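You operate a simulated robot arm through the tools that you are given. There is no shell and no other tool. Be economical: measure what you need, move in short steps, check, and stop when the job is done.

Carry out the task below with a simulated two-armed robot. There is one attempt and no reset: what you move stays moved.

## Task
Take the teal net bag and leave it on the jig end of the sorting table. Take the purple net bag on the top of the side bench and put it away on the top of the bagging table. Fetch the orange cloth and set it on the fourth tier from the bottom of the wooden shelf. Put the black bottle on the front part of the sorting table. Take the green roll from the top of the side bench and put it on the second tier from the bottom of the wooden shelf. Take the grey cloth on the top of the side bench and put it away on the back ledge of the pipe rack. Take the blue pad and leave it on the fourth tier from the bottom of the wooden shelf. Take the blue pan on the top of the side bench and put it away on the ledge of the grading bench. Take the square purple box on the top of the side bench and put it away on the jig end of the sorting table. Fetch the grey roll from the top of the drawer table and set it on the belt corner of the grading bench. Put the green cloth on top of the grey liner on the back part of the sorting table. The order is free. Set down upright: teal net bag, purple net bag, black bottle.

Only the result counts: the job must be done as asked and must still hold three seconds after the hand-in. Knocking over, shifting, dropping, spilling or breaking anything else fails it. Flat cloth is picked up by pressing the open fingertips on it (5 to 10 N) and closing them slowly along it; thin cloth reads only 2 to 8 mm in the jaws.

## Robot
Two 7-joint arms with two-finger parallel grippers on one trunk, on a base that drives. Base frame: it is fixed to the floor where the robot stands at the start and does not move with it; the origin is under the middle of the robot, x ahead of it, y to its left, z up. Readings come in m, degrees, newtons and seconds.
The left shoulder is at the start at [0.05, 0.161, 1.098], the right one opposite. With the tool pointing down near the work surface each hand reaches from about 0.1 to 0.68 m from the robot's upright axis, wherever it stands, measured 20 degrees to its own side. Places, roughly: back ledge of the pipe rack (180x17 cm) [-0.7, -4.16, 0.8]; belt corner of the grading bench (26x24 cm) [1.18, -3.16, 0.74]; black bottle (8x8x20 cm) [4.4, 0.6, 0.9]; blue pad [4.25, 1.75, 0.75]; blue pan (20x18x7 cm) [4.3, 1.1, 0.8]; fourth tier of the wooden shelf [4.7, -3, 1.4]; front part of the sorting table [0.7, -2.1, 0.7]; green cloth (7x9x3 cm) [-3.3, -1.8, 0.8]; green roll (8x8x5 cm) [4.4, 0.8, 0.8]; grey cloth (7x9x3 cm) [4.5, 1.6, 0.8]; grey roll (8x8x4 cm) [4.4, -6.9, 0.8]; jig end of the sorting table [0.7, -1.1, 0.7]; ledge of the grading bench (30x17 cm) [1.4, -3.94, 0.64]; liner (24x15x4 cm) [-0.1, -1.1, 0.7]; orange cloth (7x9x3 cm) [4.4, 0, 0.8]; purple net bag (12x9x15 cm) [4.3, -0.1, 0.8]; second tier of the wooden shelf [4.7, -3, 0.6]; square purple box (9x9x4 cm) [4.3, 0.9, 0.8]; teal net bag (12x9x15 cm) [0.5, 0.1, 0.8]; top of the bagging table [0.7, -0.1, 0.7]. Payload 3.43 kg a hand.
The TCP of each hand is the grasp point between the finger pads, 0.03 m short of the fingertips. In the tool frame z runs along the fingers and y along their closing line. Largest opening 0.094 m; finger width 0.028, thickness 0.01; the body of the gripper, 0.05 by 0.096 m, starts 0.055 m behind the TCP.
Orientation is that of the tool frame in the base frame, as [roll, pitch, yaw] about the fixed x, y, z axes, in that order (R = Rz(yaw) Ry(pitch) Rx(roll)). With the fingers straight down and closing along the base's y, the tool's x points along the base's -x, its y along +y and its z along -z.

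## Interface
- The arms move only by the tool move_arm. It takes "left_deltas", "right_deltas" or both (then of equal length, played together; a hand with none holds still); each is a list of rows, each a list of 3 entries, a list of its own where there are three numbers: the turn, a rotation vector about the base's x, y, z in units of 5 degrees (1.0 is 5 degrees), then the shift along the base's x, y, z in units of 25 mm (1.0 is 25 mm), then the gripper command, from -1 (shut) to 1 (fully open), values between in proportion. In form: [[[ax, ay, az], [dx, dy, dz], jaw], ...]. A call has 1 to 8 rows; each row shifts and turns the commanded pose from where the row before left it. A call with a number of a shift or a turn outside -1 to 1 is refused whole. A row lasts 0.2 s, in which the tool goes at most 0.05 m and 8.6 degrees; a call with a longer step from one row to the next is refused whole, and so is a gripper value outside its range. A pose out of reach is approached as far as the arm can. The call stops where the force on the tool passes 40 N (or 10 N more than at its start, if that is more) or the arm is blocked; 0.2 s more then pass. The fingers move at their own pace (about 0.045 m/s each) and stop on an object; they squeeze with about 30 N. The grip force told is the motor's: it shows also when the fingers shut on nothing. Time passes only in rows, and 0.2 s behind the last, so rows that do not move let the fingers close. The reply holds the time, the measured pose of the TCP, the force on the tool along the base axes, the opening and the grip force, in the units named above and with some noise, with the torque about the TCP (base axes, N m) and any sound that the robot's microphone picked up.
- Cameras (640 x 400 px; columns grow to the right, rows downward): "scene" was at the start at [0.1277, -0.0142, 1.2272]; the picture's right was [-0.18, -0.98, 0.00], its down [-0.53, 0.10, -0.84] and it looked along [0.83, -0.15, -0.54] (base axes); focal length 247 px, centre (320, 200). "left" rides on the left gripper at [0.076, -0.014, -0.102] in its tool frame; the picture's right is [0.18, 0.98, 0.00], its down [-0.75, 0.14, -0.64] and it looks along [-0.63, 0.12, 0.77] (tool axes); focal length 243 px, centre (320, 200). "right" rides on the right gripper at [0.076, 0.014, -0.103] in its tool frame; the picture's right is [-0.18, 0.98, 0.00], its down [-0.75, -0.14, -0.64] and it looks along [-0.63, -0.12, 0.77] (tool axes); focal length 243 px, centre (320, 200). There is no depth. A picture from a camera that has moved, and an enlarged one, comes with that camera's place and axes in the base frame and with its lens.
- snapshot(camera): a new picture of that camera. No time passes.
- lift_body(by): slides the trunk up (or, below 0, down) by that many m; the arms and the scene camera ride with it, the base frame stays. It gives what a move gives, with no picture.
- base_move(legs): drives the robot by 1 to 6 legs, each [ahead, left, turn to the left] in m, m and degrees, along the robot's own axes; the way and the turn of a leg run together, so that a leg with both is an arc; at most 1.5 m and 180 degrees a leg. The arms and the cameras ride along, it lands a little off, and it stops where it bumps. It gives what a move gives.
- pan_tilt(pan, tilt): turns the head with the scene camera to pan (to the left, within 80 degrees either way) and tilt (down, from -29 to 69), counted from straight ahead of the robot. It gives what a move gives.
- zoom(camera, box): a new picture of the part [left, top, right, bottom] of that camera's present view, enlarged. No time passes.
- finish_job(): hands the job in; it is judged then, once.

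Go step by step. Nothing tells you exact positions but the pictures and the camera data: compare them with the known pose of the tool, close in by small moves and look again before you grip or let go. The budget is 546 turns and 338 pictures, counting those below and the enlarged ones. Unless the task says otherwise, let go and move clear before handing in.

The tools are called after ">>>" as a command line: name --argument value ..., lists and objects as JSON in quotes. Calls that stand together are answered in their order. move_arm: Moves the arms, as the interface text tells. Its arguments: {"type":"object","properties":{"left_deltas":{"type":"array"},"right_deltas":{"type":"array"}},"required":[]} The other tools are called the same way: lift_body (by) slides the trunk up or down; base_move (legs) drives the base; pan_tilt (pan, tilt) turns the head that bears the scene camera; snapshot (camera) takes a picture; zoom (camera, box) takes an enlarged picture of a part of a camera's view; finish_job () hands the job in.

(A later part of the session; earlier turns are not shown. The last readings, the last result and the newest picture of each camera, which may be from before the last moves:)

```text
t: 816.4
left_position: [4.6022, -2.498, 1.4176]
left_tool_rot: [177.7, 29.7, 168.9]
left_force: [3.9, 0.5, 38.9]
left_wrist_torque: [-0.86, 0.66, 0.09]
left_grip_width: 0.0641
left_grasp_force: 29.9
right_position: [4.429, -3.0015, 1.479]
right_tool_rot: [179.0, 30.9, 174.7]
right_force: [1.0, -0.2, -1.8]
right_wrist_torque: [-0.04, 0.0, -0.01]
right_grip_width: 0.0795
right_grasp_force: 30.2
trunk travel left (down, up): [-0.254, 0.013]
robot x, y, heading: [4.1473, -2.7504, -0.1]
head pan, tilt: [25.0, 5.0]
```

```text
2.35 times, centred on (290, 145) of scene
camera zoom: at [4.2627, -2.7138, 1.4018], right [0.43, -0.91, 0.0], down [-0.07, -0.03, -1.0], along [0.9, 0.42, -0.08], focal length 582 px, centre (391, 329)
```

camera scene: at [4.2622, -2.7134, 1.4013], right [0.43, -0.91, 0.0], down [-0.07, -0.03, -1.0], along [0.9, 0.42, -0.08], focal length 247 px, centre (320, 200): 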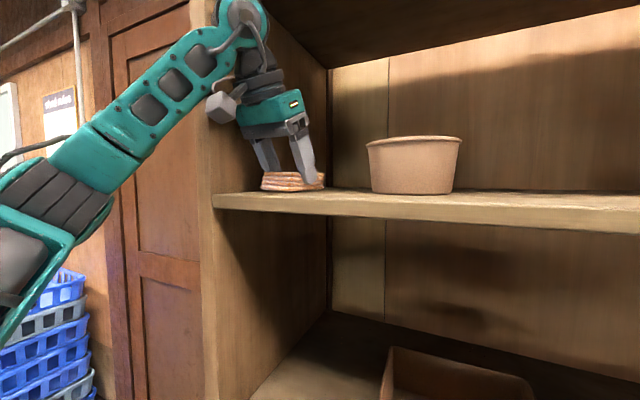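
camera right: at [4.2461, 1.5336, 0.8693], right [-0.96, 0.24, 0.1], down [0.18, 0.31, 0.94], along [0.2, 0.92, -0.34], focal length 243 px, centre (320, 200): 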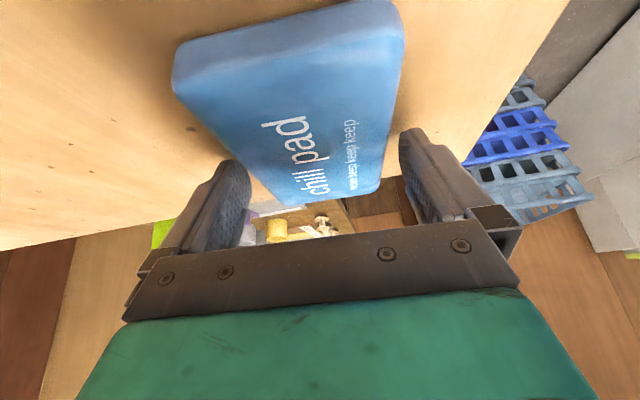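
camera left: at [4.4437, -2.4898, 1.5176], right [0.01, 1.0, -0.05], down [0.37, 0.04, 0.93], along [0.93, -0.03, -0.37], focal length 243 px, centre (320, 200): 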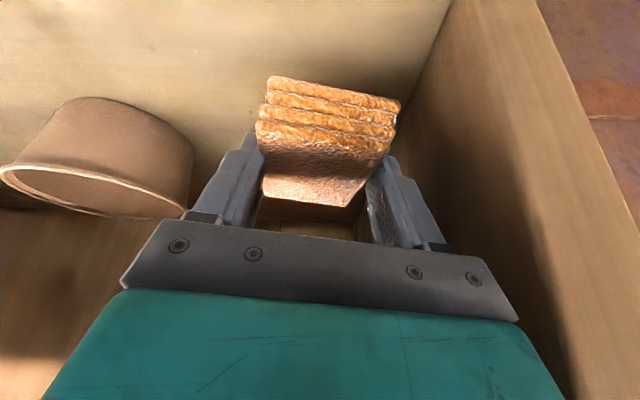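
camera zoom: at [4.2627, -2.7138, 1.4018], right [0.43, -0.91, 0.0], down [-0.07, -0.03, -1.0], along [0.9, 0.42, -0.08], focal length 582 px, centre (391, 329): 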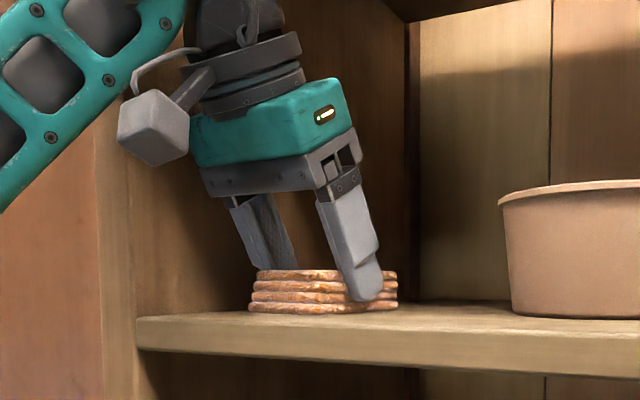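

Flat on the tier. Ease, open, and rise out.

>>> move_arm --left_deltas '[[[0, 0, 0], [0, 0, 0.15], -1], [[0, 0, 0], [0, 0, 0], 0.3], [[0, 0, 0], [0, 0, 0], 0.8], [[0, 0, 0], [0, 0, 0], 0.8], [[0, 0, 0], [0, 0, 0.6], 0.8], [[0, 0, 0], [-0.2, 0, 0.8], 0.8], [[0, 0, 0], [-0.5, 0, 0.6], 0.8], [[0, 0, 0], [-1, 0, 0], 0.8]]'

>>> move_arm --left_deltas '[[[0, 0, 0], [-1, 0, 0], 0.8], [[0, 0, 0], [-1, 0, 0], 0.8], [[0, 0, 0], [-1, -0.5, 0], 0.8], [[0, 0, 0], [-1, -0.5, 0], 0.8], [[0, 0, 0], [-1, 0, 0], 0.8]]'

>>> snapshot --camera "scene"

```text
t: 818.2
left_position: [4.5644, -2.4937, 1.4613]
left_tool_rot: [177.8, 28.1, 168.9]
left_force: [-1.3, -3.1, 1.2]
left_wrist_torque: [0.23, -0.13, 0.23]
left_grip_width: 0.0827
left_grasp_force: 0.1
right_position: [4.4341, -2.9956, 1.477]
right_tool_rot: [179.4, 30.7, 174.8]
right_force: [-0.1, 1.1, -1.7]
right_wrist_torque: [-0.03, 0.0, 0.0]
right_grip_width: 0.0795
right_grasp_force: 30.2
trunk travel left (down, up): [-0.254, 0.013]
robot x, y, heading: [4.1451, -2.7514, 0.3]
head pan, tilt: [25.0, 5.0]
```

```text
t: 819.4
left_position: [4.4416, -2.5169, 1.4603]
left_tool_rot: [177.8, 28.2, 168.9]
left_force: [0.4, 1.2, 0.7]
left_wrist_torque: [0.03, 0.01, -0.01]
left_grip_width: 0.0844
left_grasp_force: 0.0
right_position: [4.4343, -2.9965, 1.4765]
right_tool_rot: [179.5, 30.6, 174.8]
right_force: [0.4, 0.1, -2.7]
right_wrist_torque: [0.03, -0.03, 0.01]
right_grip_width: 0.0797
right_grasp_force: 29.9
trunk travel left (down, up): [-0.254, 0.013]
robot x, y, heading: [4.1453, -2.7469, 0.4]
head pan, tilt: [25.0, 5.0]
```

```text
177 pictures are left
camera scene: at [4.268, -2.7082, 1.4005], right [0.43, -0.91, 0.0], down [-0.08, -0.04, -1.0], along [0.9, 0.42, -0.09], focal length 247 px, centre (320, 200)
```

scene: 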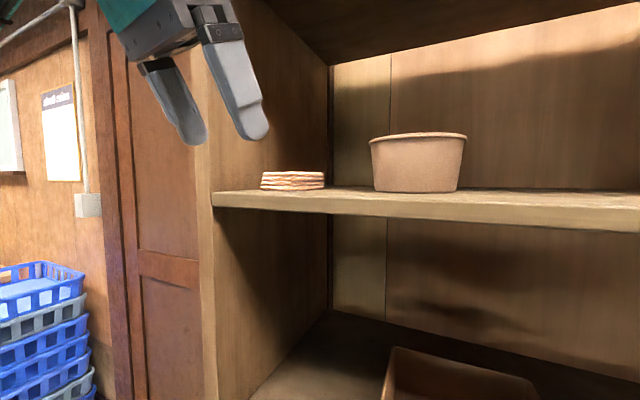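

Orange cloth done. Now the pad: retract the left hand, shift right hand toward y≈−2.857.

>>> move_arm --left_deltas '[[[0, 0, 0], [-1, 0, 0], 0.8], [[0, 0, 0], [-1, 0, 0], 0.8], [[0, 0, 0], [-1, 0, 0], 0.8], [[0, 0, 0], [-1, 0, 0], 0.8]]'

>>> base_move --legs '[[-0.06, 0.04, 0]]'

>>> move_arm --right_deltas '[[[0, 0, 0], [0, 1, 0], -1], [[0, 0, 0], [0, 1, 0], -1], [[0, 0, 0], [0, 1, 0], -1], [[0, 0, 0], [0, 1, 0], -1]]'

>>> pan_tilt --pan -10 --tilt 5

>>> snapshot --camera "scene"

>>> snapshot --camera "right"

```text
t: 820.4
left_position: [4.3549, -2.531, 1.4475]
left_tool_rot: [177.9, 28.2, 169.0]
left_force: [-0.4, -0.3, 0.0]
left_wrist_torque: [-0.05, 0.0, 0.0]
left_grip_width: 0.0848
left_grasp_force: 0.0
left hand out of reach, approached as far as the arm can: row 3, 4
right_position: [4.4347, -2.9968, 1.4768]
right_tool_rot: [179.5, 30.6, 174.8]
right_force: [-0.2, -0.1, -1.5]
right_wrist_torque: [0.0, 0.02, 0.03]
right_grip_width: 0.0794
right_grasp_force: 29.7
trunk travel left (down, up): [-0.254, 0.013]
robot x, y, heading: [4.1485, -2.7484, 0.2]
head pan, tilt: [25.0, 5.0]
```

```text
t: 821.5
left_position: [4.2943, -2.4896, 1.4471]
left_tool_rot: [177.9, 28.3, 168.8]
left_force: [-0.8, 0.0, 0.4]
left_wrist_torque: [-0.03, 0.02, 0.01]
left_grip_width: 0.0846
left_grasp_force: 0.1
right_position: [4.376, -2.9566, 1.477]
right_tool_rot: [179.5, 30.5, 174.8]
right_force: [0.3, 0.2, -1.6]
right_wrist_torque: [-0.02, -0.02, 0.0]
right_grip_width: 0.0796
right_grasp_force: 30.4
trunk travel left (down, up): [-0.254, 0.013]
robot x, y, heading: [4.0833, -2.7049, 0.4]
head pan, tilt: [25.0, 5.0]
```

```text
t: 822.5
left_position: [4.2947, -2.4898, 1.4475]
left_tool_rot: [178.0, 28.3, 168.8]
left_force: [0.1, 1.0, -0.3]
left_wrist_torque: [-0.02, -0.02, 0.01]
left_grip_width: 0.0847
left_grasp_force: 0.2
right_position: [4.3769, -2.8553, 1.4773]
right_tool_rot: [179.5, 30.6, 174.8]
right_force: [0.6, 0.5, -2.3]
right_wrist_torque: [-0.01, -0.03, -0.03]
right_grip_width: 0.0796
right_grasp_force: 30.4
trunk travel left (down, up): [-0.254, 0.013]
robot x, y, heading: [4.0858, -2.7106, 0.1]
head pan, tilt: [25.0, 5.0]
```

```text
t: 823.5
left_position: [4.2951, -2.4908, 1.4485]
left_tool_rot: [177.9, 28.3, 168.8]
left_force: [-0.4, -0.3, 0.3]
left_wrist_torque: [0.03, 0.03, 0.02]
left_grip_width: 0.0843
left_grasp_force: 0.0
right_position: [4.3759, -2.8569, 1.4781]
right_tool_rot: [179.6, 30.5, 174.8]
right_force: [-0.4, -1.2, -2.5]
right_wrist_torque: [0.01, 0.02, 0.02]
right_grip_width: 0.0796
right_grasp_force: 29.5
trunk travel left (down, up): [-0.254, 0.013]
robot x, y, heading: [4.0832, -2.7115, 0.1]
head pan, tilt: [-10.0, 5.0]
```

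```text
176 pictures are left
camera scene: at [4.2165, -2.7231, 1.4004], right [-0.17, -0.99, 0.0], down [-0.09, 0.01, -1.0], along [0.98, -0.17, -0.09], focal length 247 px, centre (320, 200)
```

scene: 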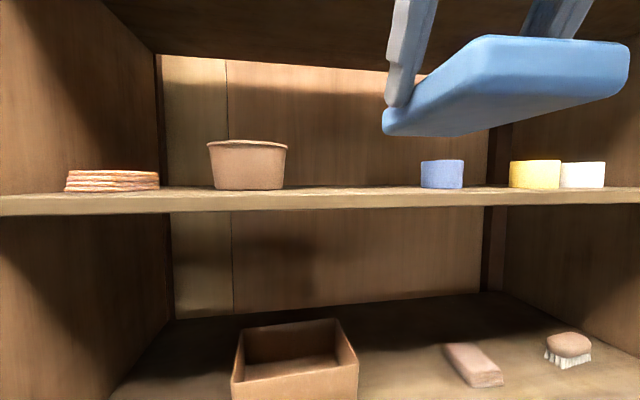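

```text
175 pictures are left
camera right: at [4.2607, -2.833, 1.5278], right [0.24, 0.96, 0.1], down [0.31, -0.18, 0.94], along [0.92, -0.2, -0.34], focal length 243 px, centre (320, 200)
```

right: 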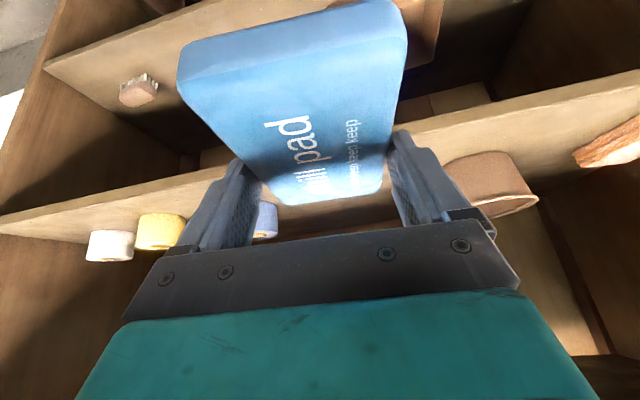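

Aligned between bowl and blue cube. Advance base 7 cm, extend the hand, then lower.

>>> base_move --legs '[[0.07, 0, 0]]'

>>> move_arm --right_deltas '[[[0, 0, 0], [1, 0, 0], -1], [[0, 0, 0], [1, 0, 0], -1], [[0, 0, 0], [1, 0, 0], -1], [[0, 0, 0], [1, 0, 0], -1], [[0, 0, 0], [1, 0, 0], -1], [[0, 0, 0], [1, 0, 0], -1], [[0, 0, 0], [0.6, 0, -0.4], -1]]'

>>> snapshot --camera "scene"

>>> snapshot --camera "right"

```text
t: 824.5
left_position: [4.3664, -2.4902, 1.4479]
left_tool_rot: [178.0, 28.2, 168.8]
left_force: [0.3, 0.1, 0.3]
left_wrist_torque: [0.01, 0.01, 0.04]
left_grip_width: 0.0846
left_grasp_force: 0.0
right_position: [4.4487, -2.8563, 1.4768]
right_tool_rot: [179.5, 30.5, 174.7]
right_force: [-0.3, -0.6, -1.7]
right_wrist_torque: [-0.01, 0.0, -0.01]
right_grip_width: 0.0792
right_grasp_force: 29.9
trunk travel left (down, up): [-0.254, 0.013]
robot x, y, heading: [4.1582, -2.7104, 0.1]
head pan, tilt: [-10.0, 5.0]
```

```text
t: 826.1
left_position: [4.3651, -2.49, 1.4482]
left_tool_rot: [177.9, 28.4, 168.8]
left_force: [-0.1, -0.5, 0.0]
left_wrist_torque: [-0.01, -0.02, 0.03]
left_grip_width: 0.0845
left_grasp_force: 0.0
right_position: [4.6119, -2.857, 1.4666]
right_tool_rot: [179.6, 30.6, 174.8]
right_force: [-0.5, -0.5, -1.6]
right_wrist_torque: [-0.03, -0.02, 0.0]
right_grip_width: 0.0795
right_grasp_force: 30.2
trunk travel left (down, up): [-0.254, 0.013]
robot x, y, heading: [4.1552, -2.7118, 0.0]
head pan, tilt: [-10.0, 5.0]
```

```text
174 pictures are left
camera scene: at [4.2873, -2.7232, 1.4003], right [-0.17, -0.99, 0.0], down [-0.09, 0.02, -1.0], along [0.98, -0.17, -0.09], focal length 247 px, centre (320, 200)
```

scene: 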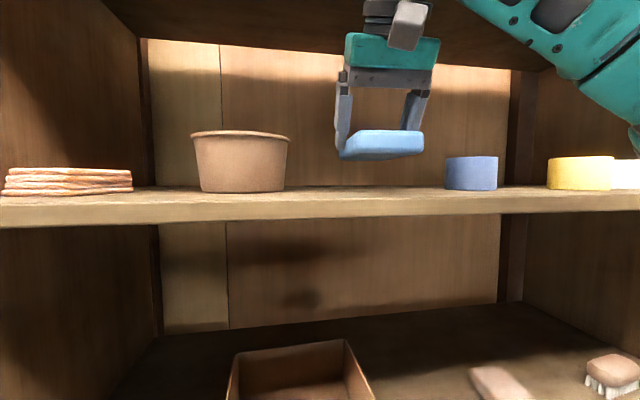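

```text
173 pictures are left
camera right: at [4.4954, -2.8329, 1.516], right [0.24, 0.96, 0.1], down [0.31, -0.18, 0.94], along [0.92, -0.2, -0.34], focal length 243 px, centre (320, 200)
```

right: 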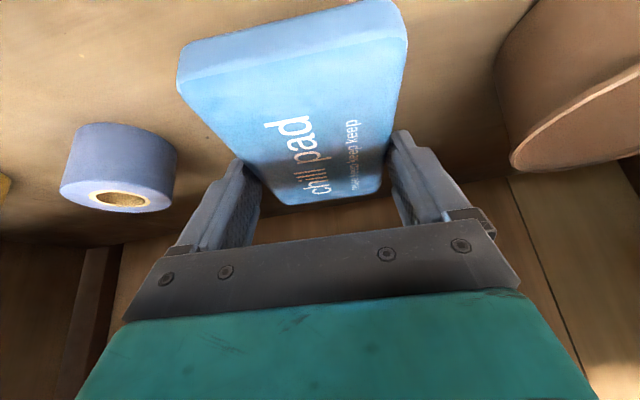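

Clear all around. Lower onto the tier.

>>> move_arm --right_deltas '[[[0, 0, 0], [0, 0, -0.6], -1], [[0, 0, 0], [0, 0, -0.5], -1], [[0, 0, 0], [0, 0, -0.3], -1]]'

>>> move_arm --right_deltas '[[[0, 0, 0], [0, 0, -0.2], -1], [[0, 0, 0], [0, 0, -0.2], -1]]'

>>> zoom --camera "scene" --box '[260, 60, 520, 230]'

```text
t: 826.9
left_position: [4.3668, -2.49, 1.4484]
left_tool_rot: [177.9, 28.4, 168.9]
left_force: [-0.3, -0.9, 0.0]
left_wrist_torque: [0.0, 0.0, 0.01]
left_grip_width: 0.0845
left_grasp_force: 0.1
right_position: [4.611, -2.8566, 1.4311]
right_tool_rot: [179.5, 30.7, 174.8]
right_force: [0.3, -0.2, -2.0]
right_wrist_torque: [-0.03, 0.04, 0.0]
right_grip_width: 0.0794
right_grasp_force: 30.1
trunk travel left (down, up): [-0.254, 0.013]
robot x, y, heading: [4.1569, -2.7118, 0.3]
head pan, tilt: [-10.0, 5.0]
```

```text
t: 827.5
left_position: [4.3644, -2.4898, 1.4475]
left_tool_rot: [177.9, 28.3, 168.8]
left_force: [0.5, -0.6, -0.2]
left_wrist_torque: [0.0, 0.0, -0.01]
left_grip_width: 0.0846
left_grasp_force: 0.1
right_position: [4.6105, -2.8563, 1.4203]
right_tool_rot: [179.4, 30.7, 174.9]
right_force: [0.2, -0.4, -1.0]
right_wrist_torque: [0.01, 0.0, 0.01]
right_grip_width: 0.0796
right_grasp_force: 30.0
trunk travel left (down, up): [-0.254, 0.013]
robot x, y, heading: [4.154, -2.7144, 0.1]
head pan, tilt: [-10.0, 5.0]
```

```text
2.35 times, centred on (390, 145) of scene
camera zoom: at [4.287, -2.723, 1.4003], right [-0.17, -0.99, 0.0], down [-0.09, 0.01, -1.0], along [0.98, -0.17, -0.09], focal length 582 px, centre (155, 329)
```

zoom: 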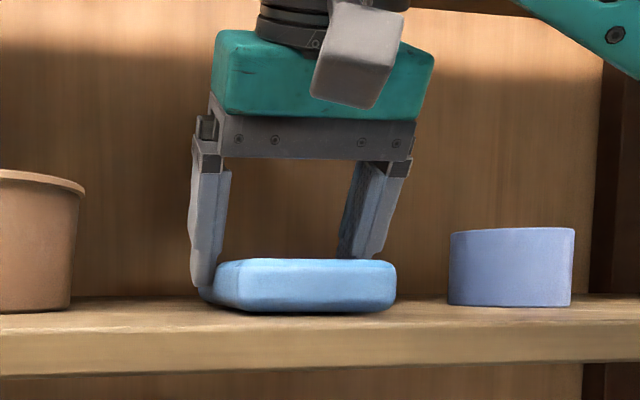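

>>> move_arm --right_deltas '[[[0, 0, 0], [0, 0, -0.15], -1], [[0, 0, 0], [0, 0, -0.1], -1]]'

```text
t: 828.1
left_position: [4.3648, -2.4898, 1.4474]
left_tool_rot: [177.9, 28.3, 168.7]
left_force: [0.0, -0.4, -0.9]
left_wrist_torque: [-0.02, 0.03, 0.05]
left_grip_width: 0.0846
left_grasp_force: 0.0
right_position: [4.6115, -2.8567, 1.4194]
right_tool_rot: [179.2, 31.1, 174.6]
right_force: [7.2, -0.9, 21.4]
right_wrist_torque: [-0.34, -0.05, 0.19]
right_grip_width: 0.0795
right_grasp_force: 30.0
trunk travel left (down, up): [-0.254, 0.013]
robot x, y, heading: [4.1578, -2.712, 0.2]
head pan, tilt: [-10.0, 5.0]
```

Contact. Ease, release, and withdraw.

>>> move_arm --right_deltas '[[[0, 0, 0], [0, 0, 0.1], -1], [[0, 0, 0], [0, 0, 0], 0.85], [[0, 0, 0], [0, 0, 0], 1], [[0, 0, 0], [0, 0, 0], 1], [[0, 0, 0], [0, 0, 0.6], 1], [[0, 0, 0], [-0.2, 0, 0.8], 1], [[0, 0, 0], [-0.5, 0, 0.8], 1], [[0, 0, 0], [-1, 0, 0], 1]]'

>>> move_arm --right_deltas '[[[0, 0, 0], [-1, 0, 0], 1], [[0, 0, 0], [-1, 0, 0], 1], [[0, 0, 0], [-1, 0, 0], 1], [[0, 0, 0], [-1, 0, 0], 1], [[0, 0, 0], [-1, 0, 0], 1], [[0, 0, 0], [-1, 0, 0], 1]]'

>>> snapshot --camera "scene"

```text
t: 829.9
left_position: [4.3644, -2.4907, 1.4485]
left_tool_rot: [177.9, 28.3, 168.8]
left_force: [-0.4, 0.0, -0.3]
left_wrist_torque: [-0.01, -0.05, 0.0]
left_grip_width: 0.0845
left_grasp_force: 0.1
right_position: [4.5692, -2.8577, 1.4732]
right_tool_rot: [179.4, 30.6, 174.9]
right_force: [-0.4, 0.3, 0.6]
right_wrist_torque: [0.01, -0.01, -0.01]
right_grip_width: 0.0938
right_grasp_force: 0.0
trunk travel left (down, up): [-0.254, 0.013]
robot x, y, heading: [4.1557, -2.7083, 0.3]
head pan, tilt: [-10.0, 5.0]
```

```text
t: 831.3
left_position: [4.3642, -2.4899, 1.4486]
left_tool_rot: [177.9, 28.3, 168.7]
left_force: [-0.7, -0.6, 0.5]
left_wrist_torque: [0.05, -0.01, 0.02]
left_grip_width: 0.0846
left_grasp_force: 0.0
right_position: [4.4192, -2.8548, 1.4732]
right_tool_rot: [179.5, 30.6, 174.8]
right_force: [-0.2, 0.8, -0.1]
right_wrist_torque: [0.01, -0.02, 0.02]
right_grip_width: 0.094
right_grasp_force: 0.1
trunk travel left (down, up): [-0.254, 0.013]
robot x, y, heading: [4.1508, -2.7112, 0.2]
head pan, tilt: [-10.0, 5.0]
```

```text
171 pictures are left
camera scene: at [4.286, -2.723, 1.4005], right [-0.17, -0.99, 0.0], down [-0.09, 0.01, -1.0], along [0.98, -0.17, -0.09], focal length 247 px, centre (320, 200)
```

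scene: 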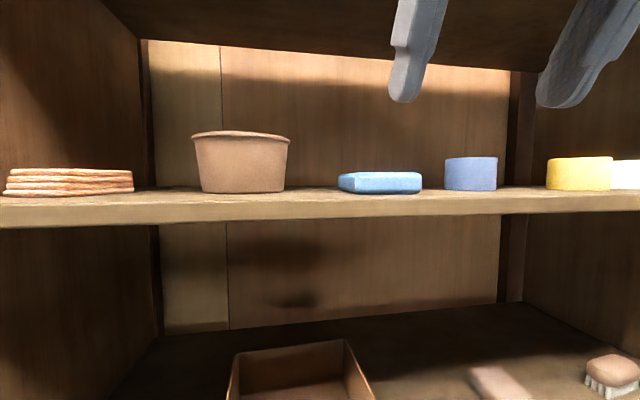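

Both done on tier 4. Back off and inspect tier 2 for the green roll's place.

>>> base_move --legs '[[-0.6, 0, 0]]'

>>> pan_tilt --pan -5 --tilt 35

>>> snapshot --camera "scene"

>>> zoom --camera "scene" --box '[180, 120, 480, 300]'

```text
t: 834.8
left_position: [3.7518, -2.4906, 1.4477]
left_tool_rot: [177.9, 28.3, 168.4]
left_force: [0.2, 0.6, 0.1]
left_wrist_torque: [-0.01, -0.01, -0.01]
left_grip_width: 0.0845
left_grasp_force: 0.0
right_position: [3.805, -2.8559, 1.473]
right_tool_rot: [179.5, 30.6, 174.5]
right_force: [-0.4, -1.1, 0.3]
right_wrist_torque: [0.0, -0.03, -0.04]
right_grip_width: 0.0941
right_grasp_force: 0.1
trunk travel left (down, up): [-0.254, 0.013]
robot x, y, heading: [3.5426, -2.7112, -0.3]
head pan, tilt: [-10.0, 5.0]
```

```text
t: 835.7
left_position: [3.7523, -2.4909, 1.4478]
left_tool_rot: [178.0, 28.4, 168.5]
left_force: [0.0, -0.1, 0.2]
left_wrist_torque: [0.02, 0.0, -0.04]
left_grip_width: 0.0848
left_grasp_force: 0.0
right_position: [3.8054, -2.8578, 1.474]
right_tool_rot: [179.6, 30.6, 174.5]
right_force: [0.1, 0.8, 0.7]
right_wrist_torque: [0.01, 0.0, -0.01]
right_grip_width: 0.0937
right_grasp_force: 0.1
trunk travel left (down, up): [-0.254, 0.013]
robot x, y, heading: [3.5427, -2.7121, -0.1]
head pan, tilt: [-5.0, 35.0]
```

```text
170 pictures are left
camera scene: at [3.6698, -2.7154, 1.3522], right [-0.09, -1.0, 0.0], down [-0.57, 0.05, -0.82], along [0.82, -0.07, -0.57], focal length 247 px, centre (320, 200)
```

scene: 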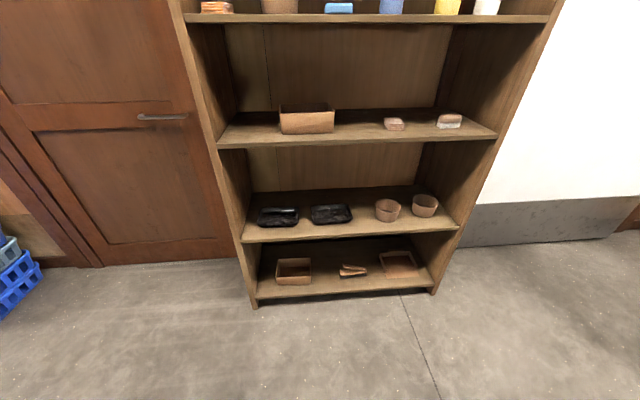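

```text
2.13 times, centred on (330, 210) of scene
camera zoom: at [3.6698, -2.7154, 1.3522], right [-0.09, -1.0, 0.0], down [-0.57, 0.05, -0.82], along [0.82, -0.07, -0.57], focal length 527 px, centre (299, 179)
```

zoom: 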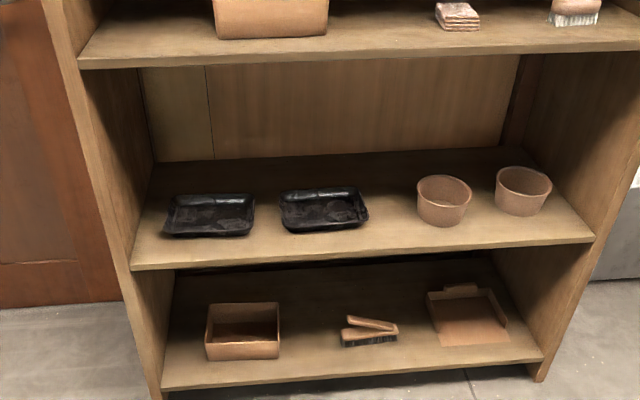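

Tier 2 (z≈0.55) has room at the front centre, at about (4.59, −3.02), before the tray/bowl gap. Now fetch the green roll (right hand, tilted) and the purple box (left hand, vertical). Lower the arms and re-level the left hand.

>>> move_arm --left_deltas '[[[0.18, 0.915, 0], [0.5, 0, -1], 1], [[0.18, 0.915, 0], [0.5, 0, -1], 1], [[0.18, 0.915, 0], [0.5, 0, -1], 1], [[0.18, 0.915, 0], [0.5, 0, -1], 1], [[0.18, 0.915, 0], [0.5, 0, -1], 1], [[0.18, 0.915, 0], [0.5, 0, -1], 1], [[0, 0, 0], [0, 0, -1], 1], [[0, 0, 0], [0, 0, -1], 1]]' --right_deltas '[[[0, 0, 0], [0.3, -0.5, -1], 1], [[0, 0, 0], [0.3, -0.5, -1], 1], [[0, 0, 0], [0.3, -0.5, -1], 1], [[0, 0, 0], [0.3, -0.5, -1], 1], [[0, 0, 0], [0.3, 0, -1], 1], [[0, 0, 0], [0.3, 0, -1], 1], [[0, 0, 0], [0.3, 0, -1], 1], [[0, 0, 0], [0.3, 0, -1], 1]]'

>>> lift_body --by -0.12

>>> base_move --legs '[[-0.1, 1.2, 0], [0, 1.2, 0], [0, 1.2, 0]]'

>>> pan_tilt --pan 0 --tilt 35

>>> snapshot --camera "scene"

```text
t: 837.5
left_position: [3.8284, -2.4924, 1.2477]
left_tool_rot: [178.1, 0.3, 168.7]
left_force: [0.2, -0.7, -0.3]
left_wrist_torque: [-0.01, 0.02, 0.01]
left_grip_width: 0.0943
left_grasp_force: 0.1
right_position: [3.8668, -2.9067, 1.2739]
right_tool_rot: [179.3, 30.5, 174.5]
right_force: [0.4, 0.4, -0.8]
right_wrist_torque: [0.02, 0.01, 0.02]
right_grip_width: 0.0938
right_grasp_force: 0.1
trunk travel left (down, up): [-0.254, 0.013]
robot x, y, heading: [3.5423, -2.7085, -0.1]
head pan, tilt: [-5.0, 35.0]
```

```text
t: 839.0
left_position: [3.8267, -2.4918, 1.1277]
left_tool_rot: [178.1, 0.3, 168.4]
left_force: [0.8, -0.6, 0.0]
left_wrist_torque: [0.01, -0.01, 0.02]
left_grip_width: 0.0939
left_grasp_force: 0.0
right_position: [3.8668, -2.9071, 1.1541]
right_tool_rot: [179.5, 30.6, 174.5]
right_force: [-0.6, -0.9, 0.0]
right_wrist_torque: [0.0, 0.0, 0.0]
right_grip_width: 0.094
right_grasp_force: 0.0
trunk travel left (down, up): [-0.134, 0.133]
robot x, y, heading: [3.5417, -2.7074, 0.0]
head pan, tilt: [-5.0, 35.0]
```

```text
t: 871.0
left_position: [3.7383, 1.1658, 1.1282]
left_tool_rot: [178.1, 0.3, 168.8]
left_force: [0.3, -0.1, -0.8]
left_wrist_torque: [0.0, 0.0, -0.01]
left_grip_width: 0.094
left_grasp_force: 0.1
right_position: [3.7797, 0.75, 1.1544]
right_tool_rot: [179.5, 30.7, 174.8]
right_force: [0.6, 0.2, -1.2]
right_wrist_torque: [-0.01, -0.02, -0.04]
right_grip_width: 0.0941
right_grasp_force: 0.0
trunk travel left (down, up): [-0.134, 0.133]
robot x, y, heading: [3.4553, 0.9467, 0.2]
head pan, tilt: [-5.0, 35.0]
```

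```text
t: 871.7
left_position: [3.7388, 1.1653, 1.1287]
left_tool_rot: [178.2, 0.3, 168.9]
left_force: [1.8, 0.4, 0.4]
left_wrist_torque: [0.01, 0.03, -0.04]
left_grip_width: 0.0941
left_grasp_force: 0.1
right_position: [3.7795, 0.7512, 1.155]
right_tool_rot: [179.5, 30.6, 174.8]
right_force: [0.9, -0.5, 0.3]
right_wrist_torque: [0.01, 0.01, -0.03]
right_grip_width: 0.094
right_grasp_force: 0.1
trunk travel left (down, up): [-0.134, 0.133]
robot x, y, heading: [3.4552, 0.9434, -0.0]
head pan, tilt: [0.0, 35.0]
```

```text
168 pictures are left
camera scene: at [3.5828, 0.949, 1.2322], right [0.0, -1.0, 0.0], down [-0.57, 0.0, -0.82], along [0.82, 0.0, -0.57], focal length 247 px, centre (320, 200)
```

scene: 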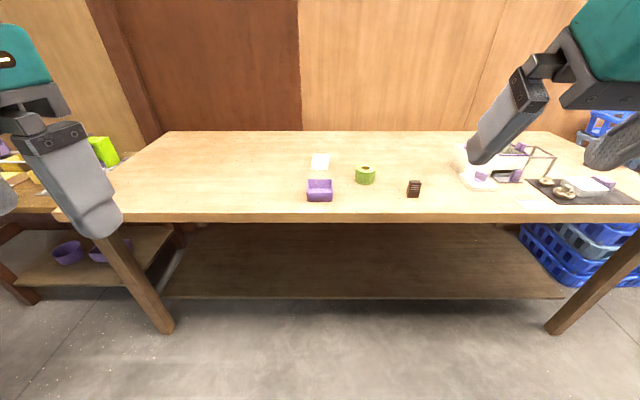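

>>> zoom --camera "scene" --box '[280, 140, 440, 220]'

```text
4.00 times, centred on (360, 180) of scene
camera zoom: at [3.5828, 0.949, 1.2322], right [0.0, -1.0, 0.0], down [-0.57, 0.0, -0.82], along [0.82, 0.0, -0.57], focal length 989 px, centre (160, 280)
```

zoom: 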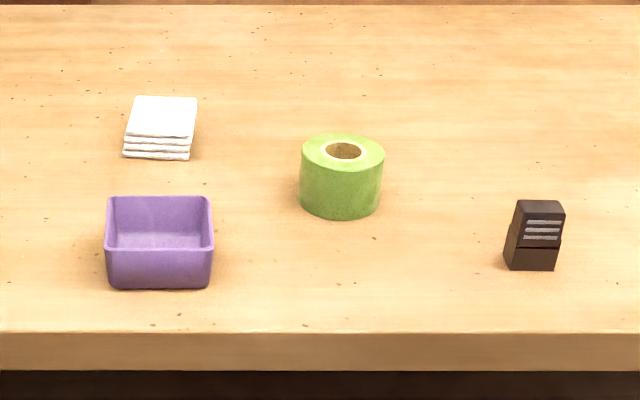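

I'll take the roll with the left hand (tilted 30°) and the box with the right (vertical), since the jig spot right of the tray suits the right hand. Swap the tilts.

>>> move_arm --left_deltas '[[[0, 0, 1], [0, 0, -0.8], 1], [[0, 0, 1], [0, 0, -0.8], 1], [[0, -1, 0], [0, 0, -0.8], 1], [[0, -1, 0], [0, 0, -0.4], 1], [[0, -1, 0], [0, 0, 0], 1], [[0, -1, 0], [0, 0, 0], 1], [[0, -1, 0], [0, 0, 0], 1], [[0, -1, 0], [0, 0, 0], 1]]' --right_deltas '[[[0, 0, 1], [0, 0, -0.8], 1], [[0.06, 1, 0], [0, 0, -0.8], 1], [[0.06, 1, 0], [0, 0, -0.8], 1], [[0.06, 1, 0], [0, 0, -0.8], 1], [[0.06, 1, 0], [0, 0, -0.8], 1], [[0.06, 1, 0], [0, 0, 0], 1], [[0.06, 1, 0], [0, 0, 0], 1], [[0, 0, 0], [0, 0, 0], 1]]'

>>> base_move --legs '[[0.32, -0.33, 0]]'

>>> snapshot --camera "left"

>>> snapshot --camera "scene"

```text
t: 873.5
left_position: [3.7733, 1.1641, 1.0843]
left_tool_rot: [177.4, 30.3, 178.6]
left_force: [-0.1, 0.2, 0.2]
left_wrist_torque: [-0.02, 0.01, 0.01]
left_grip_width: 0.0941
left_grasp_force: 0.0
left hand out of reach, approached as far as the arm can: row 6, 7, 8
right_position: [3.7795, 0.7498, 1.0535]
right_tool_rot: [177.9, 0.5, 179.3]
right_force: [-0.3, -0.9, -0.2]
right_wrist_torque: [0.02, -0.02, 0.02]
right_grip_width: 0.0942
right_grasp_force: 0.1
trunk travel left (down, up): [-0.134, 0.133]
robot x, y, heading: [3.4543, 0.9461, 0.0]
head pan, tilt: [0.0, 35.0]
```

```text
t: 876.9
left_position: [4.0909, 0.8335, 1.0837]
left_tool_rot: [177.5, 30.1, 178.1]
left_force: [0.3, 0.4, 0.0]
left_wrist_torque: [-0.02, -0.01, 0.0]
left_grip_width: 0.0936
left_grasp_force: 0.0
right_position: [4.0943, 0.4199, 1.0533]
right_tool_rot: [177.8, 0.6, 178.8]
right_force: [-0.1, 0.2, 0.7]
right_wrist_torque: [-0.02, 0.0, 0.01]
right_grip_width: 0.0941
right_grasp_force: 0.1
trunk travel left (down, up): [-0.134, 0.133]
robot x, y, heading: [3.7713, 0.6207, -0.4]
head pan, tilt: [0.0, 35.0]
```

```text
166 pictures are left
camera left: at [3.9734, 0.8168, 1.1336], right [-0.15, 0.99, -0.05], down [0.33, 0.1, 0.94], along [0.93, 0.12, -0.34], focal length 243 px, centre (320, 200)
```

left: 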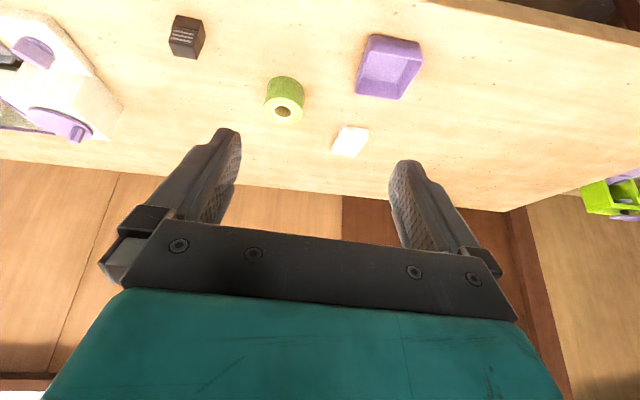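

```text
165 pictures are left
camera scene: at [3.8995, 0.6199, 1.2322], right [-0.01, -1.0, 0.0], down [-0.57, 0.0, -0.82], along [0.82, -0.01, -0.57], focal length 247 px, centre (320, 200)
```

scene: 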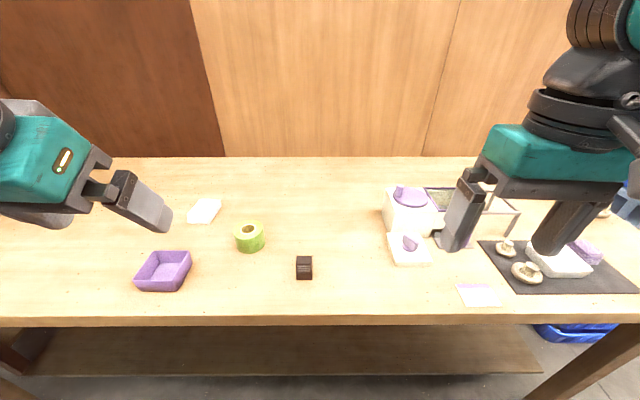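

Roll ≈ (4.347, 0.786). Approach with the left hand.

>>> move_arm --left_deltas '[[[0, 0, 0], [1, -0.2, 0], 1], [[0, 0, 0], [1, -0.2, 0], 1], [[0, 0, 0], [1, -0.2, -0.6], 1], [[0, 0, 0], [1, -0.3, -0.9], 1], [[0, 0, 0], [1, -0.3, -0.9], 1], [[0, 0, 0], [1, -0.3, -0.9], 1], [[0, 0, 0], [1, -0.3, -0.9], 1], [[0, 0, 0], [1, 0, -0.9], 1]]'

>>> snapshot --camera "left"

>>> zoom --camera "scene" --box '[120, 120, 380, 300]'

```text
t: 878.7
left_position: [4.2914, 0.7881, 0.9566]
left_tool_rot: [177.4, 30.2, 178.0]
left_force: [0.0, -0.5, -0.2]
left_wrist_torque: [0.01, 0.01, -0.02]
left_grip_width: 0.0941
left_grasp_force: 0.1
right_position: [4.0944, 0.4184, 1.0534]
right_tool_rot: [177.9, 0.6, 178.8]
right_force: [0.3, 0.1, 0.6]
right_wrist_torque: [0.0, 0.0, 0.03]
right_grip_width: 0.094
right_grasp_force: 0.0
trunk travel left (down, up): [-0.134, 0.133]
robot x, y, heading: [3.7729, 0.6201, -0.5]
head pan, tilt: [0.0, 35.0]
```

```text
164 pictures are left
camera left: at [4.1733, 0.7712, 1.0066], right [-0.15, 0.99, -0.05], down [0.33, 0.1, 0.94], along [0.93, 0.12, -0.34], focal length 243 px, centre (320, 200)
```

left: 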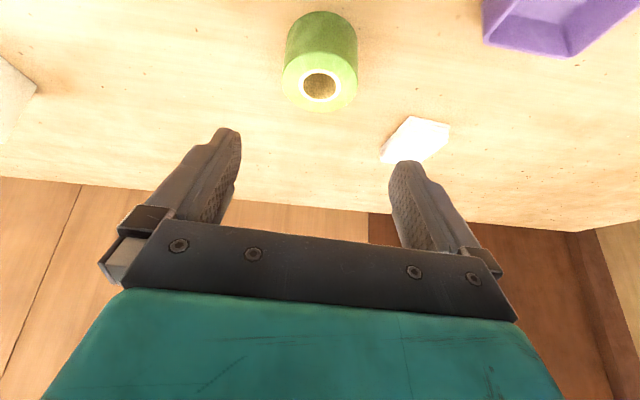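

```text
2.22 times, centred on (250, 210) of scene
camera zoom: at [3.8996, 0.62, 1.2321], right [-0.01, -1.0, 0.0], down [-0.57, 0.0, -0.82], along [0.82, -0.01, -0.57], focal length 549 px, centre (476, 178)
```

zoom: 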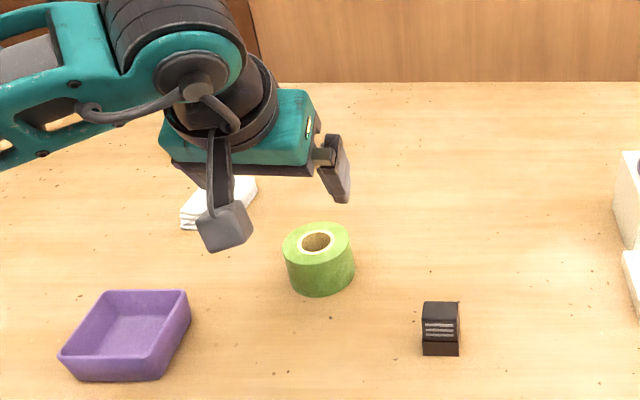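

Centre matches (4.347, 0.788). Descend over it.

>>> move_arm --left_deltas '[[[0, 0, 0], [0.8, 0, -0.4], 1], [[0, 0, 0], [0.8, 0, -0.6], 1], [[0, 0, 0], [0.65, 0, -0.8], 1], [[0, 0, 0], [0, 0, -0.8], 1]]'

>>> snapshot --camera "left"

```text
t: 879.7
left_position: [4.3478, 0.7873, 0.892]
left_tool_rot: [177.4, 30.2, 178.2]
left_force: [0.0, 0.7, 0.1]
left_wrist_torque: [0.0, 0.01, 0.04]
left_grip_width: 0.0939
left_grasp_force: 0.1
right_position: [4.0943, 0.4205, 1.0536]
right_tool_rot: [177.9, 0.6, 178.8]
right_force: [0.2, -0.1, -0.9]
right_wrist_torque: [-0.01, -0.02, -0.01]
right_grip_width: 0.0941
right_grasp_force: 0.1
trunk travel left (down, up): [-0.134, 0.133]
robot x, y, heading: [3.7714, 0.617, -0.4]
head pan, tilt: [0.0, 35.0]
```

```text
162 pictures are left
camera left: at [4.2299, 0.7705, 0.9408], right [-0.15, 0.99, -0.05], down [0.33, 0.1, 0.94], along [0.93, 0.12, -0.34], focal length 243 px, centre (320, 200)
```

left: 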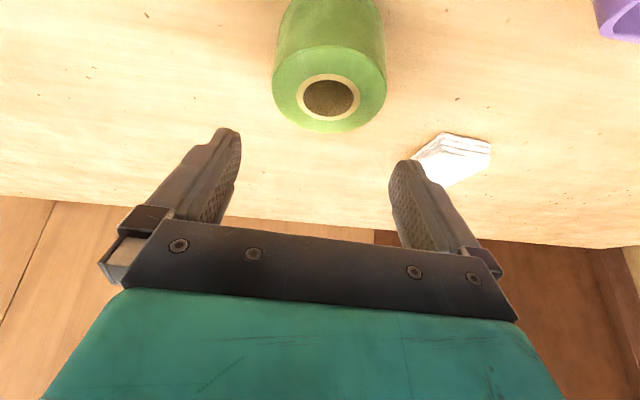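

>>> move_arm --left_deltas '[[[0, 0, 0], [0, 0, -0.8], 1], [[0, 0, 0], [0, 0, -0.8], 1], [[0, 0, 0], [0, 0, -0.8], 1], [[0, 0, 0], [0, 0, -0.5], 1], [[0, 0, 0], [0, 0, 0], 0.7], [[0, 0, 0], [0, 0, 0], 0.3], [[0, 0, 0], [0, 0, 0], -1], [[0, 0, 0], [0, 0, 0], -1]]'

>>> move_arm --left_deltas '[[[0, 0, 0], [0, 0, 0.5], -1], [[0, 0, 0], [0, 0, 1], -1], [[0, 0, 0], [0, 0, 1], -1], [[0, 0, 0], [0, 0, 1], -1], [[0, 0, 0], [0, 0, 1], -1], [[0, 0, 0], [-1, 0, 1], -1], [[0, 0, 0], [-1, 0, 1], -1], [[0, 0, 0], [-1, 0, 0], -1]]'

>>> snapshot --camera "scene"

```text
t: 881.5
left_position: [4.347, 0.7874, 0.819]
left_tool_rot: [177.4, 30.2, 178.2]
left_force: [-0.3, 0.1, 0.5]
left_wrist_torque: [0.05, -0.05, 0.02]
left_grip_width: 0.0749
left_grasp_force: 29.8
right_position: [4.0943, 0.4202, 1.0542]
right_tool_rot: [177.8, 0.6, 178.8]
right_force: [-0.3, 0.4, 0.4]
right_wrist_torque: [-0.01, -0.02, 0.02]
right_grip_width: 0.094
right_grasp_force: 0.0
trunk travel left (down, up): [-0.134, 0.133]
robot x, y, heading: [3.7675, 0.6187, -0.2]
head pan, tilt: [0.0, 35.0]
```

```text
t: 883.3
left_position: [4.2713, 0.7877, 0.9801]
left_tool_rot: [177.5, 30.2, 178.2]
left_force: [-0.7, 0.0, -0.5]
left_wrist_torque: [-0.03, 0.01, 0.0]
left_grip_width: 0.0752
left_grasp_force: 30.4
right_position: [4.0956, 0.4189, 1.0542]
right_tool_rot: [177.9, 0.6, 178.8]
right_force: [0.0, -0.3, -0.5]
right_wrist_torque: [-0.02, 0.01, -0.03]
right_grip_width: 0.0939
right_grasp_force: 0.1
trunk travel left (down, up): [-0.134, 0.133]
robot x, y, heading: [3.7739, 0.6159, -0.4]
head pan, tilt: [0.0, 35.0]
```

```text
161 pictures are left
camera scene: at [3.8993, 0.6201, 1.2322], right [-0.01, -1.0, 0.0], down [-0.57, 0.0, -0.82], along [0.82, -0.01, -0.57], focal length 247 px, centre (320, 200)
```

scene: 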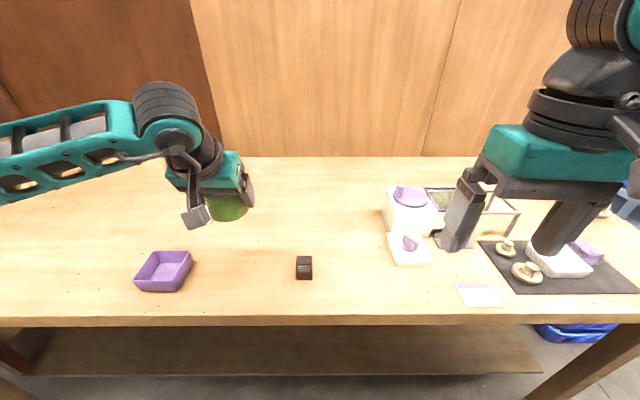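

Roll held. Retract it, shift north so the box is in front of the right hand.

>>> move_arm --left_deltas '[[[0, 0, 0], [-1, 0, 0.5], -1], [[0, 0, 0], [-1, 0, 0.5], -1], [[0, 0, 0], [-1, 0, 0], -1], [[0, 0, 0], [-1, 0, 0], -1], [[0, 0, 0], [-1, 0, 0], -1], [[0, 0, 0], [-1, 0, 0], -1]]'

>>> base_move --legs '[[0, 0.48, 0.4]]'

>>> move_arm --right_deltas '[[[0, 0, 0], [1, 0, -0.5], 1], [[0, 0, 0], [1, 0, -0.5], 1], [[0, 0, 0], [1, 0, -0.5], 1], [[0, 0, 0], [1, 0, -0.5], 1], [[0, 0, 0], [1, 0, -0.5], 1]]'

>>> snapshot --camera "right"

>>> snapshot --camera "scene"

```text
t: 884.7
left_position: [4.1247, 0.7892, 1.0056]
left_tool_rot: [177.4, 30.1, 178.2]
left_force: [-0.5, 0.0, -1.1]
left_wrist_torque: [-0.01, -0.03, 0.04]
left_grip_width: 0.0748
left_grasp_force: 29.8
right_position: [4.0949, 0.4195, 1.054]
right_tool_rot: [178.0, 0.5, 178.8]
right_force: [-1.7, -0.2, -0.4]
right_wrist_torque: [-0.02, 0.01, -0.01]
right_grip_width: 0.0941
right_grasp_force: 0.1
trunk travel left (down, up): [-0.134, 0.133]
robot x, y, heading: [3.7693, 0.6208, -0.3]
head pan, tilt: [0.0, 35.0]
```

```text
t: 889.5
left_position: [4.1264, 1.2711, 1.0056]
left_tool_rot: [177.3, 30.1, 178.2]
left_force: [0.0, -0.1, -1.6]
left_wrist_torque: [0.03, -0.02, -0.01]
left_grip_width: 0.075
left_grasp_force: 30.4
right_position: [4.0979, 0.9016, 1.053]
right_tool_rot: [177.8, 0.6, 178.9]
right_force: [-0.2, 0.8, 0.3]
right_wrist_torque: [-0.02, 0.01, -0.01]
right_grip_width: 0.0939
right_grasp_force: 0.1
trunk travel left (down, up): [-0.134, 0.133]
robot x, y, heading: [3.7719, 1.0987, -0.4]
head pan, tilt: [0.0, 35.0]
```

```text
t: 890.7
left_position: [4.1265, 1.2709, 1.0052]
left_tool_rot: [177.4, 30.1, 178.2]
left_force: [0.0, 0.4, -0.5]
left_wrist_torque: [0.01, -0.02, 0.02]
left_grip_width: 0.0751
left_grasp_force: 30.3
right_position: [4.224, 0.901, 0.9902]
right_tool_rot: [177.9, 0.5, 178.9]
right_force: [-0.2, -0.2, 0.4]
right_wrist_torque: [-0.03, 0.01, 0.01]
right_grip_width: 0.0938
right_grasp_force: 0.0
trunk travel left (down, up): [-0.134, 0.133]
robot x, y, heading: [3.7761, 1.1002, -0.3]
head pan, tilt: [0.0, 35.0]
```

```text
160 pictures are left
camera right: at [4.147, 0.9124, 1.0933], right [0.2, 0.98, 0.04], down [0.74, -0.18, 0.64], along [0.64, -0.1, -0.76], focal length 243 px, centre (320, 200)
```

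right: 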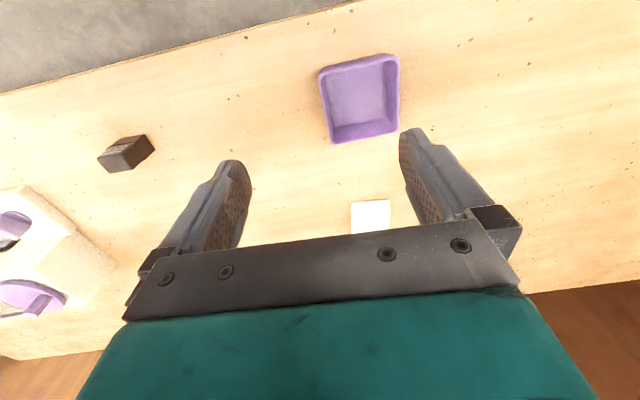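

```text
159 pictures are left
camera scene: at [3.9025, 1.101, 1.2321], right [-0.01, -1.0, 0.0], down [-0.57, 0.0, -0.82], along [0.82, 0.0, -0.57], focal length 247 px, centre (320, 200)
```

scene: 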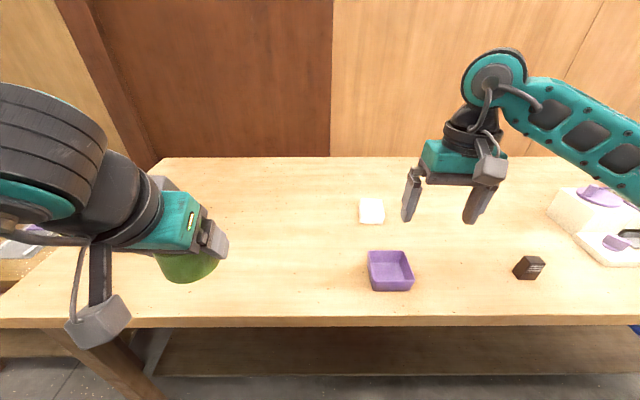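

The box's right wall is at y≈0.911, x≈4.247. Straddle it with the right hand.

>>> move_arm --right_deltas '[[[0, 0, 0], [0.5, 0.2, -0.8], 0.4], [[0, 0, 0], [0.4, 0.2, -0.8], 0.4], [[0, 0, 0], [0, 0, -0.9], 0.4], [[0, 0, 0], [0, 0, -0.9], 0.4], [[0, 0, 0], [0, 0, -0.9], 0.4]]'

>>> snapshot --camera "right"

>>> zoom --camera "scene" --box '[330, 160, 530, 300]'

```text
t: 891.9
left_position: [4.127, 1.2689, 1.0062]
left_tool_rot: [177.3, 29.9, 178.2]
left_force: [0.4, 0.0, -0.6]
left_wrist_torque: [0.01, 0.0, -0.03]
left_grip_width: 0.0751
left_grasp_force: 30.2
right_position: [4.2458, 0.9095, 0.8839]
right_tool_rot: [177.9, 0.5, 178.9]
right_force: [0.5, -0.6, -0.9]
right_wrist_torque: [0.0, -0.01, -0.04]
right_grip_width: 0.0657
right_grasp_force: 0.1
trunk travel left (down, up): [-0.134, 0.133]
robot x, y, heading: [3.7735, 1.0969, -0.2]
head pan, tilt: [0.0, 35.0]
```

```text
158 pictures are left
camera right: at [4.1687, 0.9216, 0.987], right [0.2, 0.98, 0.04], down [0.74, -0.18, 0.64], along [0.64, -0.1, -0.76], focal length 243 px, centre (320, 200)
```

right: 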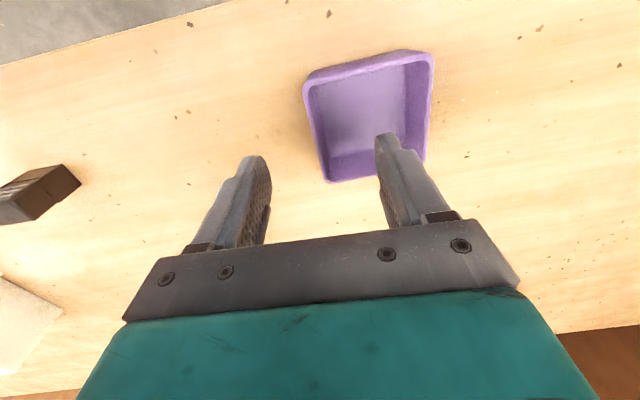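

```text
2.86 times, centred on (430, 230) of scene
camera zoom: at [3.9024, 1.1009, 1.2322], right [-0.01, -1.0, 0.0], down [-0.57, 0.0, -0.82], along [0.82, 0.0, -0.57], focal length 706 px, centre (6, 114)
```

zoom: 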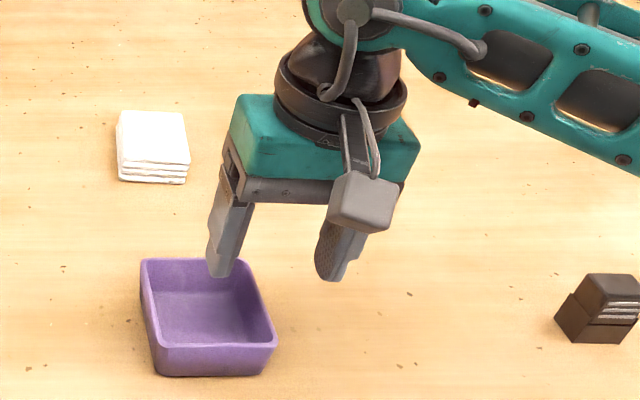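

The wall is between the fingers. Descend and close.

>>> move_arm --right_deltas '[[[0, 0, 0], [0, 0, -0.8], 0.4], [[0, 0, 0], [0, 0, -0.8], 0.4], [[0, 0, 0], [0, 0, -0.7], 0.4], [[0, 0, 0], [0, 0, -0.3], 0.4], [[0, 0, 0], [0, 0, 0], 0], [[0, 0, 0], [0, 0, 0], -0.5], [[0, 0, 0], [0, 0, 0], -1], [[0, 0, 0], [0, 0, 0], -1]]'

>>> move_arm --right_deltas '[[[0, 0, 0], [0, 0, 0.5], -1], [[0, 0, 0], [0, 0, 0.8], -1], [[0, 0, 0], [0, 0, 1], -1], [[0, 0, 0], [0, 0, 1], -1], [[0, 0, 0], [0, 0, 1], -1]]'

>>> zoom --camera "scene" --box '[330, 140, 530, 300]'

```text
t: 893.7
left_position: [4.1267, 1.2698, 1.0058]
left_tool_rot: [177.4, 30.1, 178.2]
left_force: [0.2, 0.5, -1.5]
left_wrist_torque: [0.01, -0.01, 0.05]
left_grip_width: 0.0748
left_grasp_force: 29.2
right_position: [4.2457, 0.9102, 0.8202]
right_tool_rot: [177.9, 0.6, 178.9]
right_force: [-0.3, -0.3, -0.1]
right_wrist_torque: [0.03, -0.01, -0.01]
right_grip_width: 0.0081
right_grasp_force: 25.7
trunk travel left (down, up): [-0.134, 0.133]
robot x, y, heading: [3.7782, 1.0982, -0.2]
head pan, tilt: [0.0, 35.0]
```

```text
t: 894.9
left_position: [4.1273, 1.2704, 1.0061]
left_tool_rot: [177.4, 30.1, 178.2]
left_force: [0.3, -0.8, -2.2]
left_wrist_torque: [0.03, -0.03, 0.03]
left_grip_width: 0.0752
left_grasp_force: 30.3
right_position: [4.2469, 0.9101, 0.9286]
right_tool_rot: [177.8, 0.6, 178.9]
right_force: [-0.3, 0.3, -0.8]
right_wrist_torque: [-0.05, 0.0, -0.02]
right_grip_width: 0.0074
right_grasp_force: 29.9
trunk travel left (down, up): [-0.134, 0.133]
robot x, y, heading: [3.7728, 1.0992, -0.5]
head pan, tilt: [0.0, 35.0]
```

```text
2.50 times, centred on (430, 220) of scene
camera zoom: at [3.9023, 1.1011, 1.2321], right [-0.01, -1.0, 0.0], down [-0.57, 0.0, -0.82], along [0.82, 0.0, -0.57], focal length 618 px, centre (45, 150)
```

zoom: 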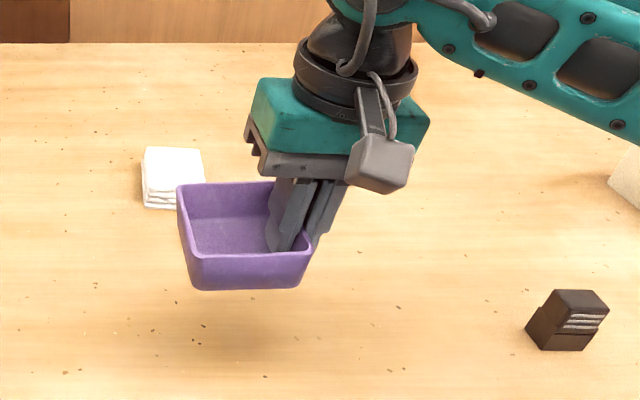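

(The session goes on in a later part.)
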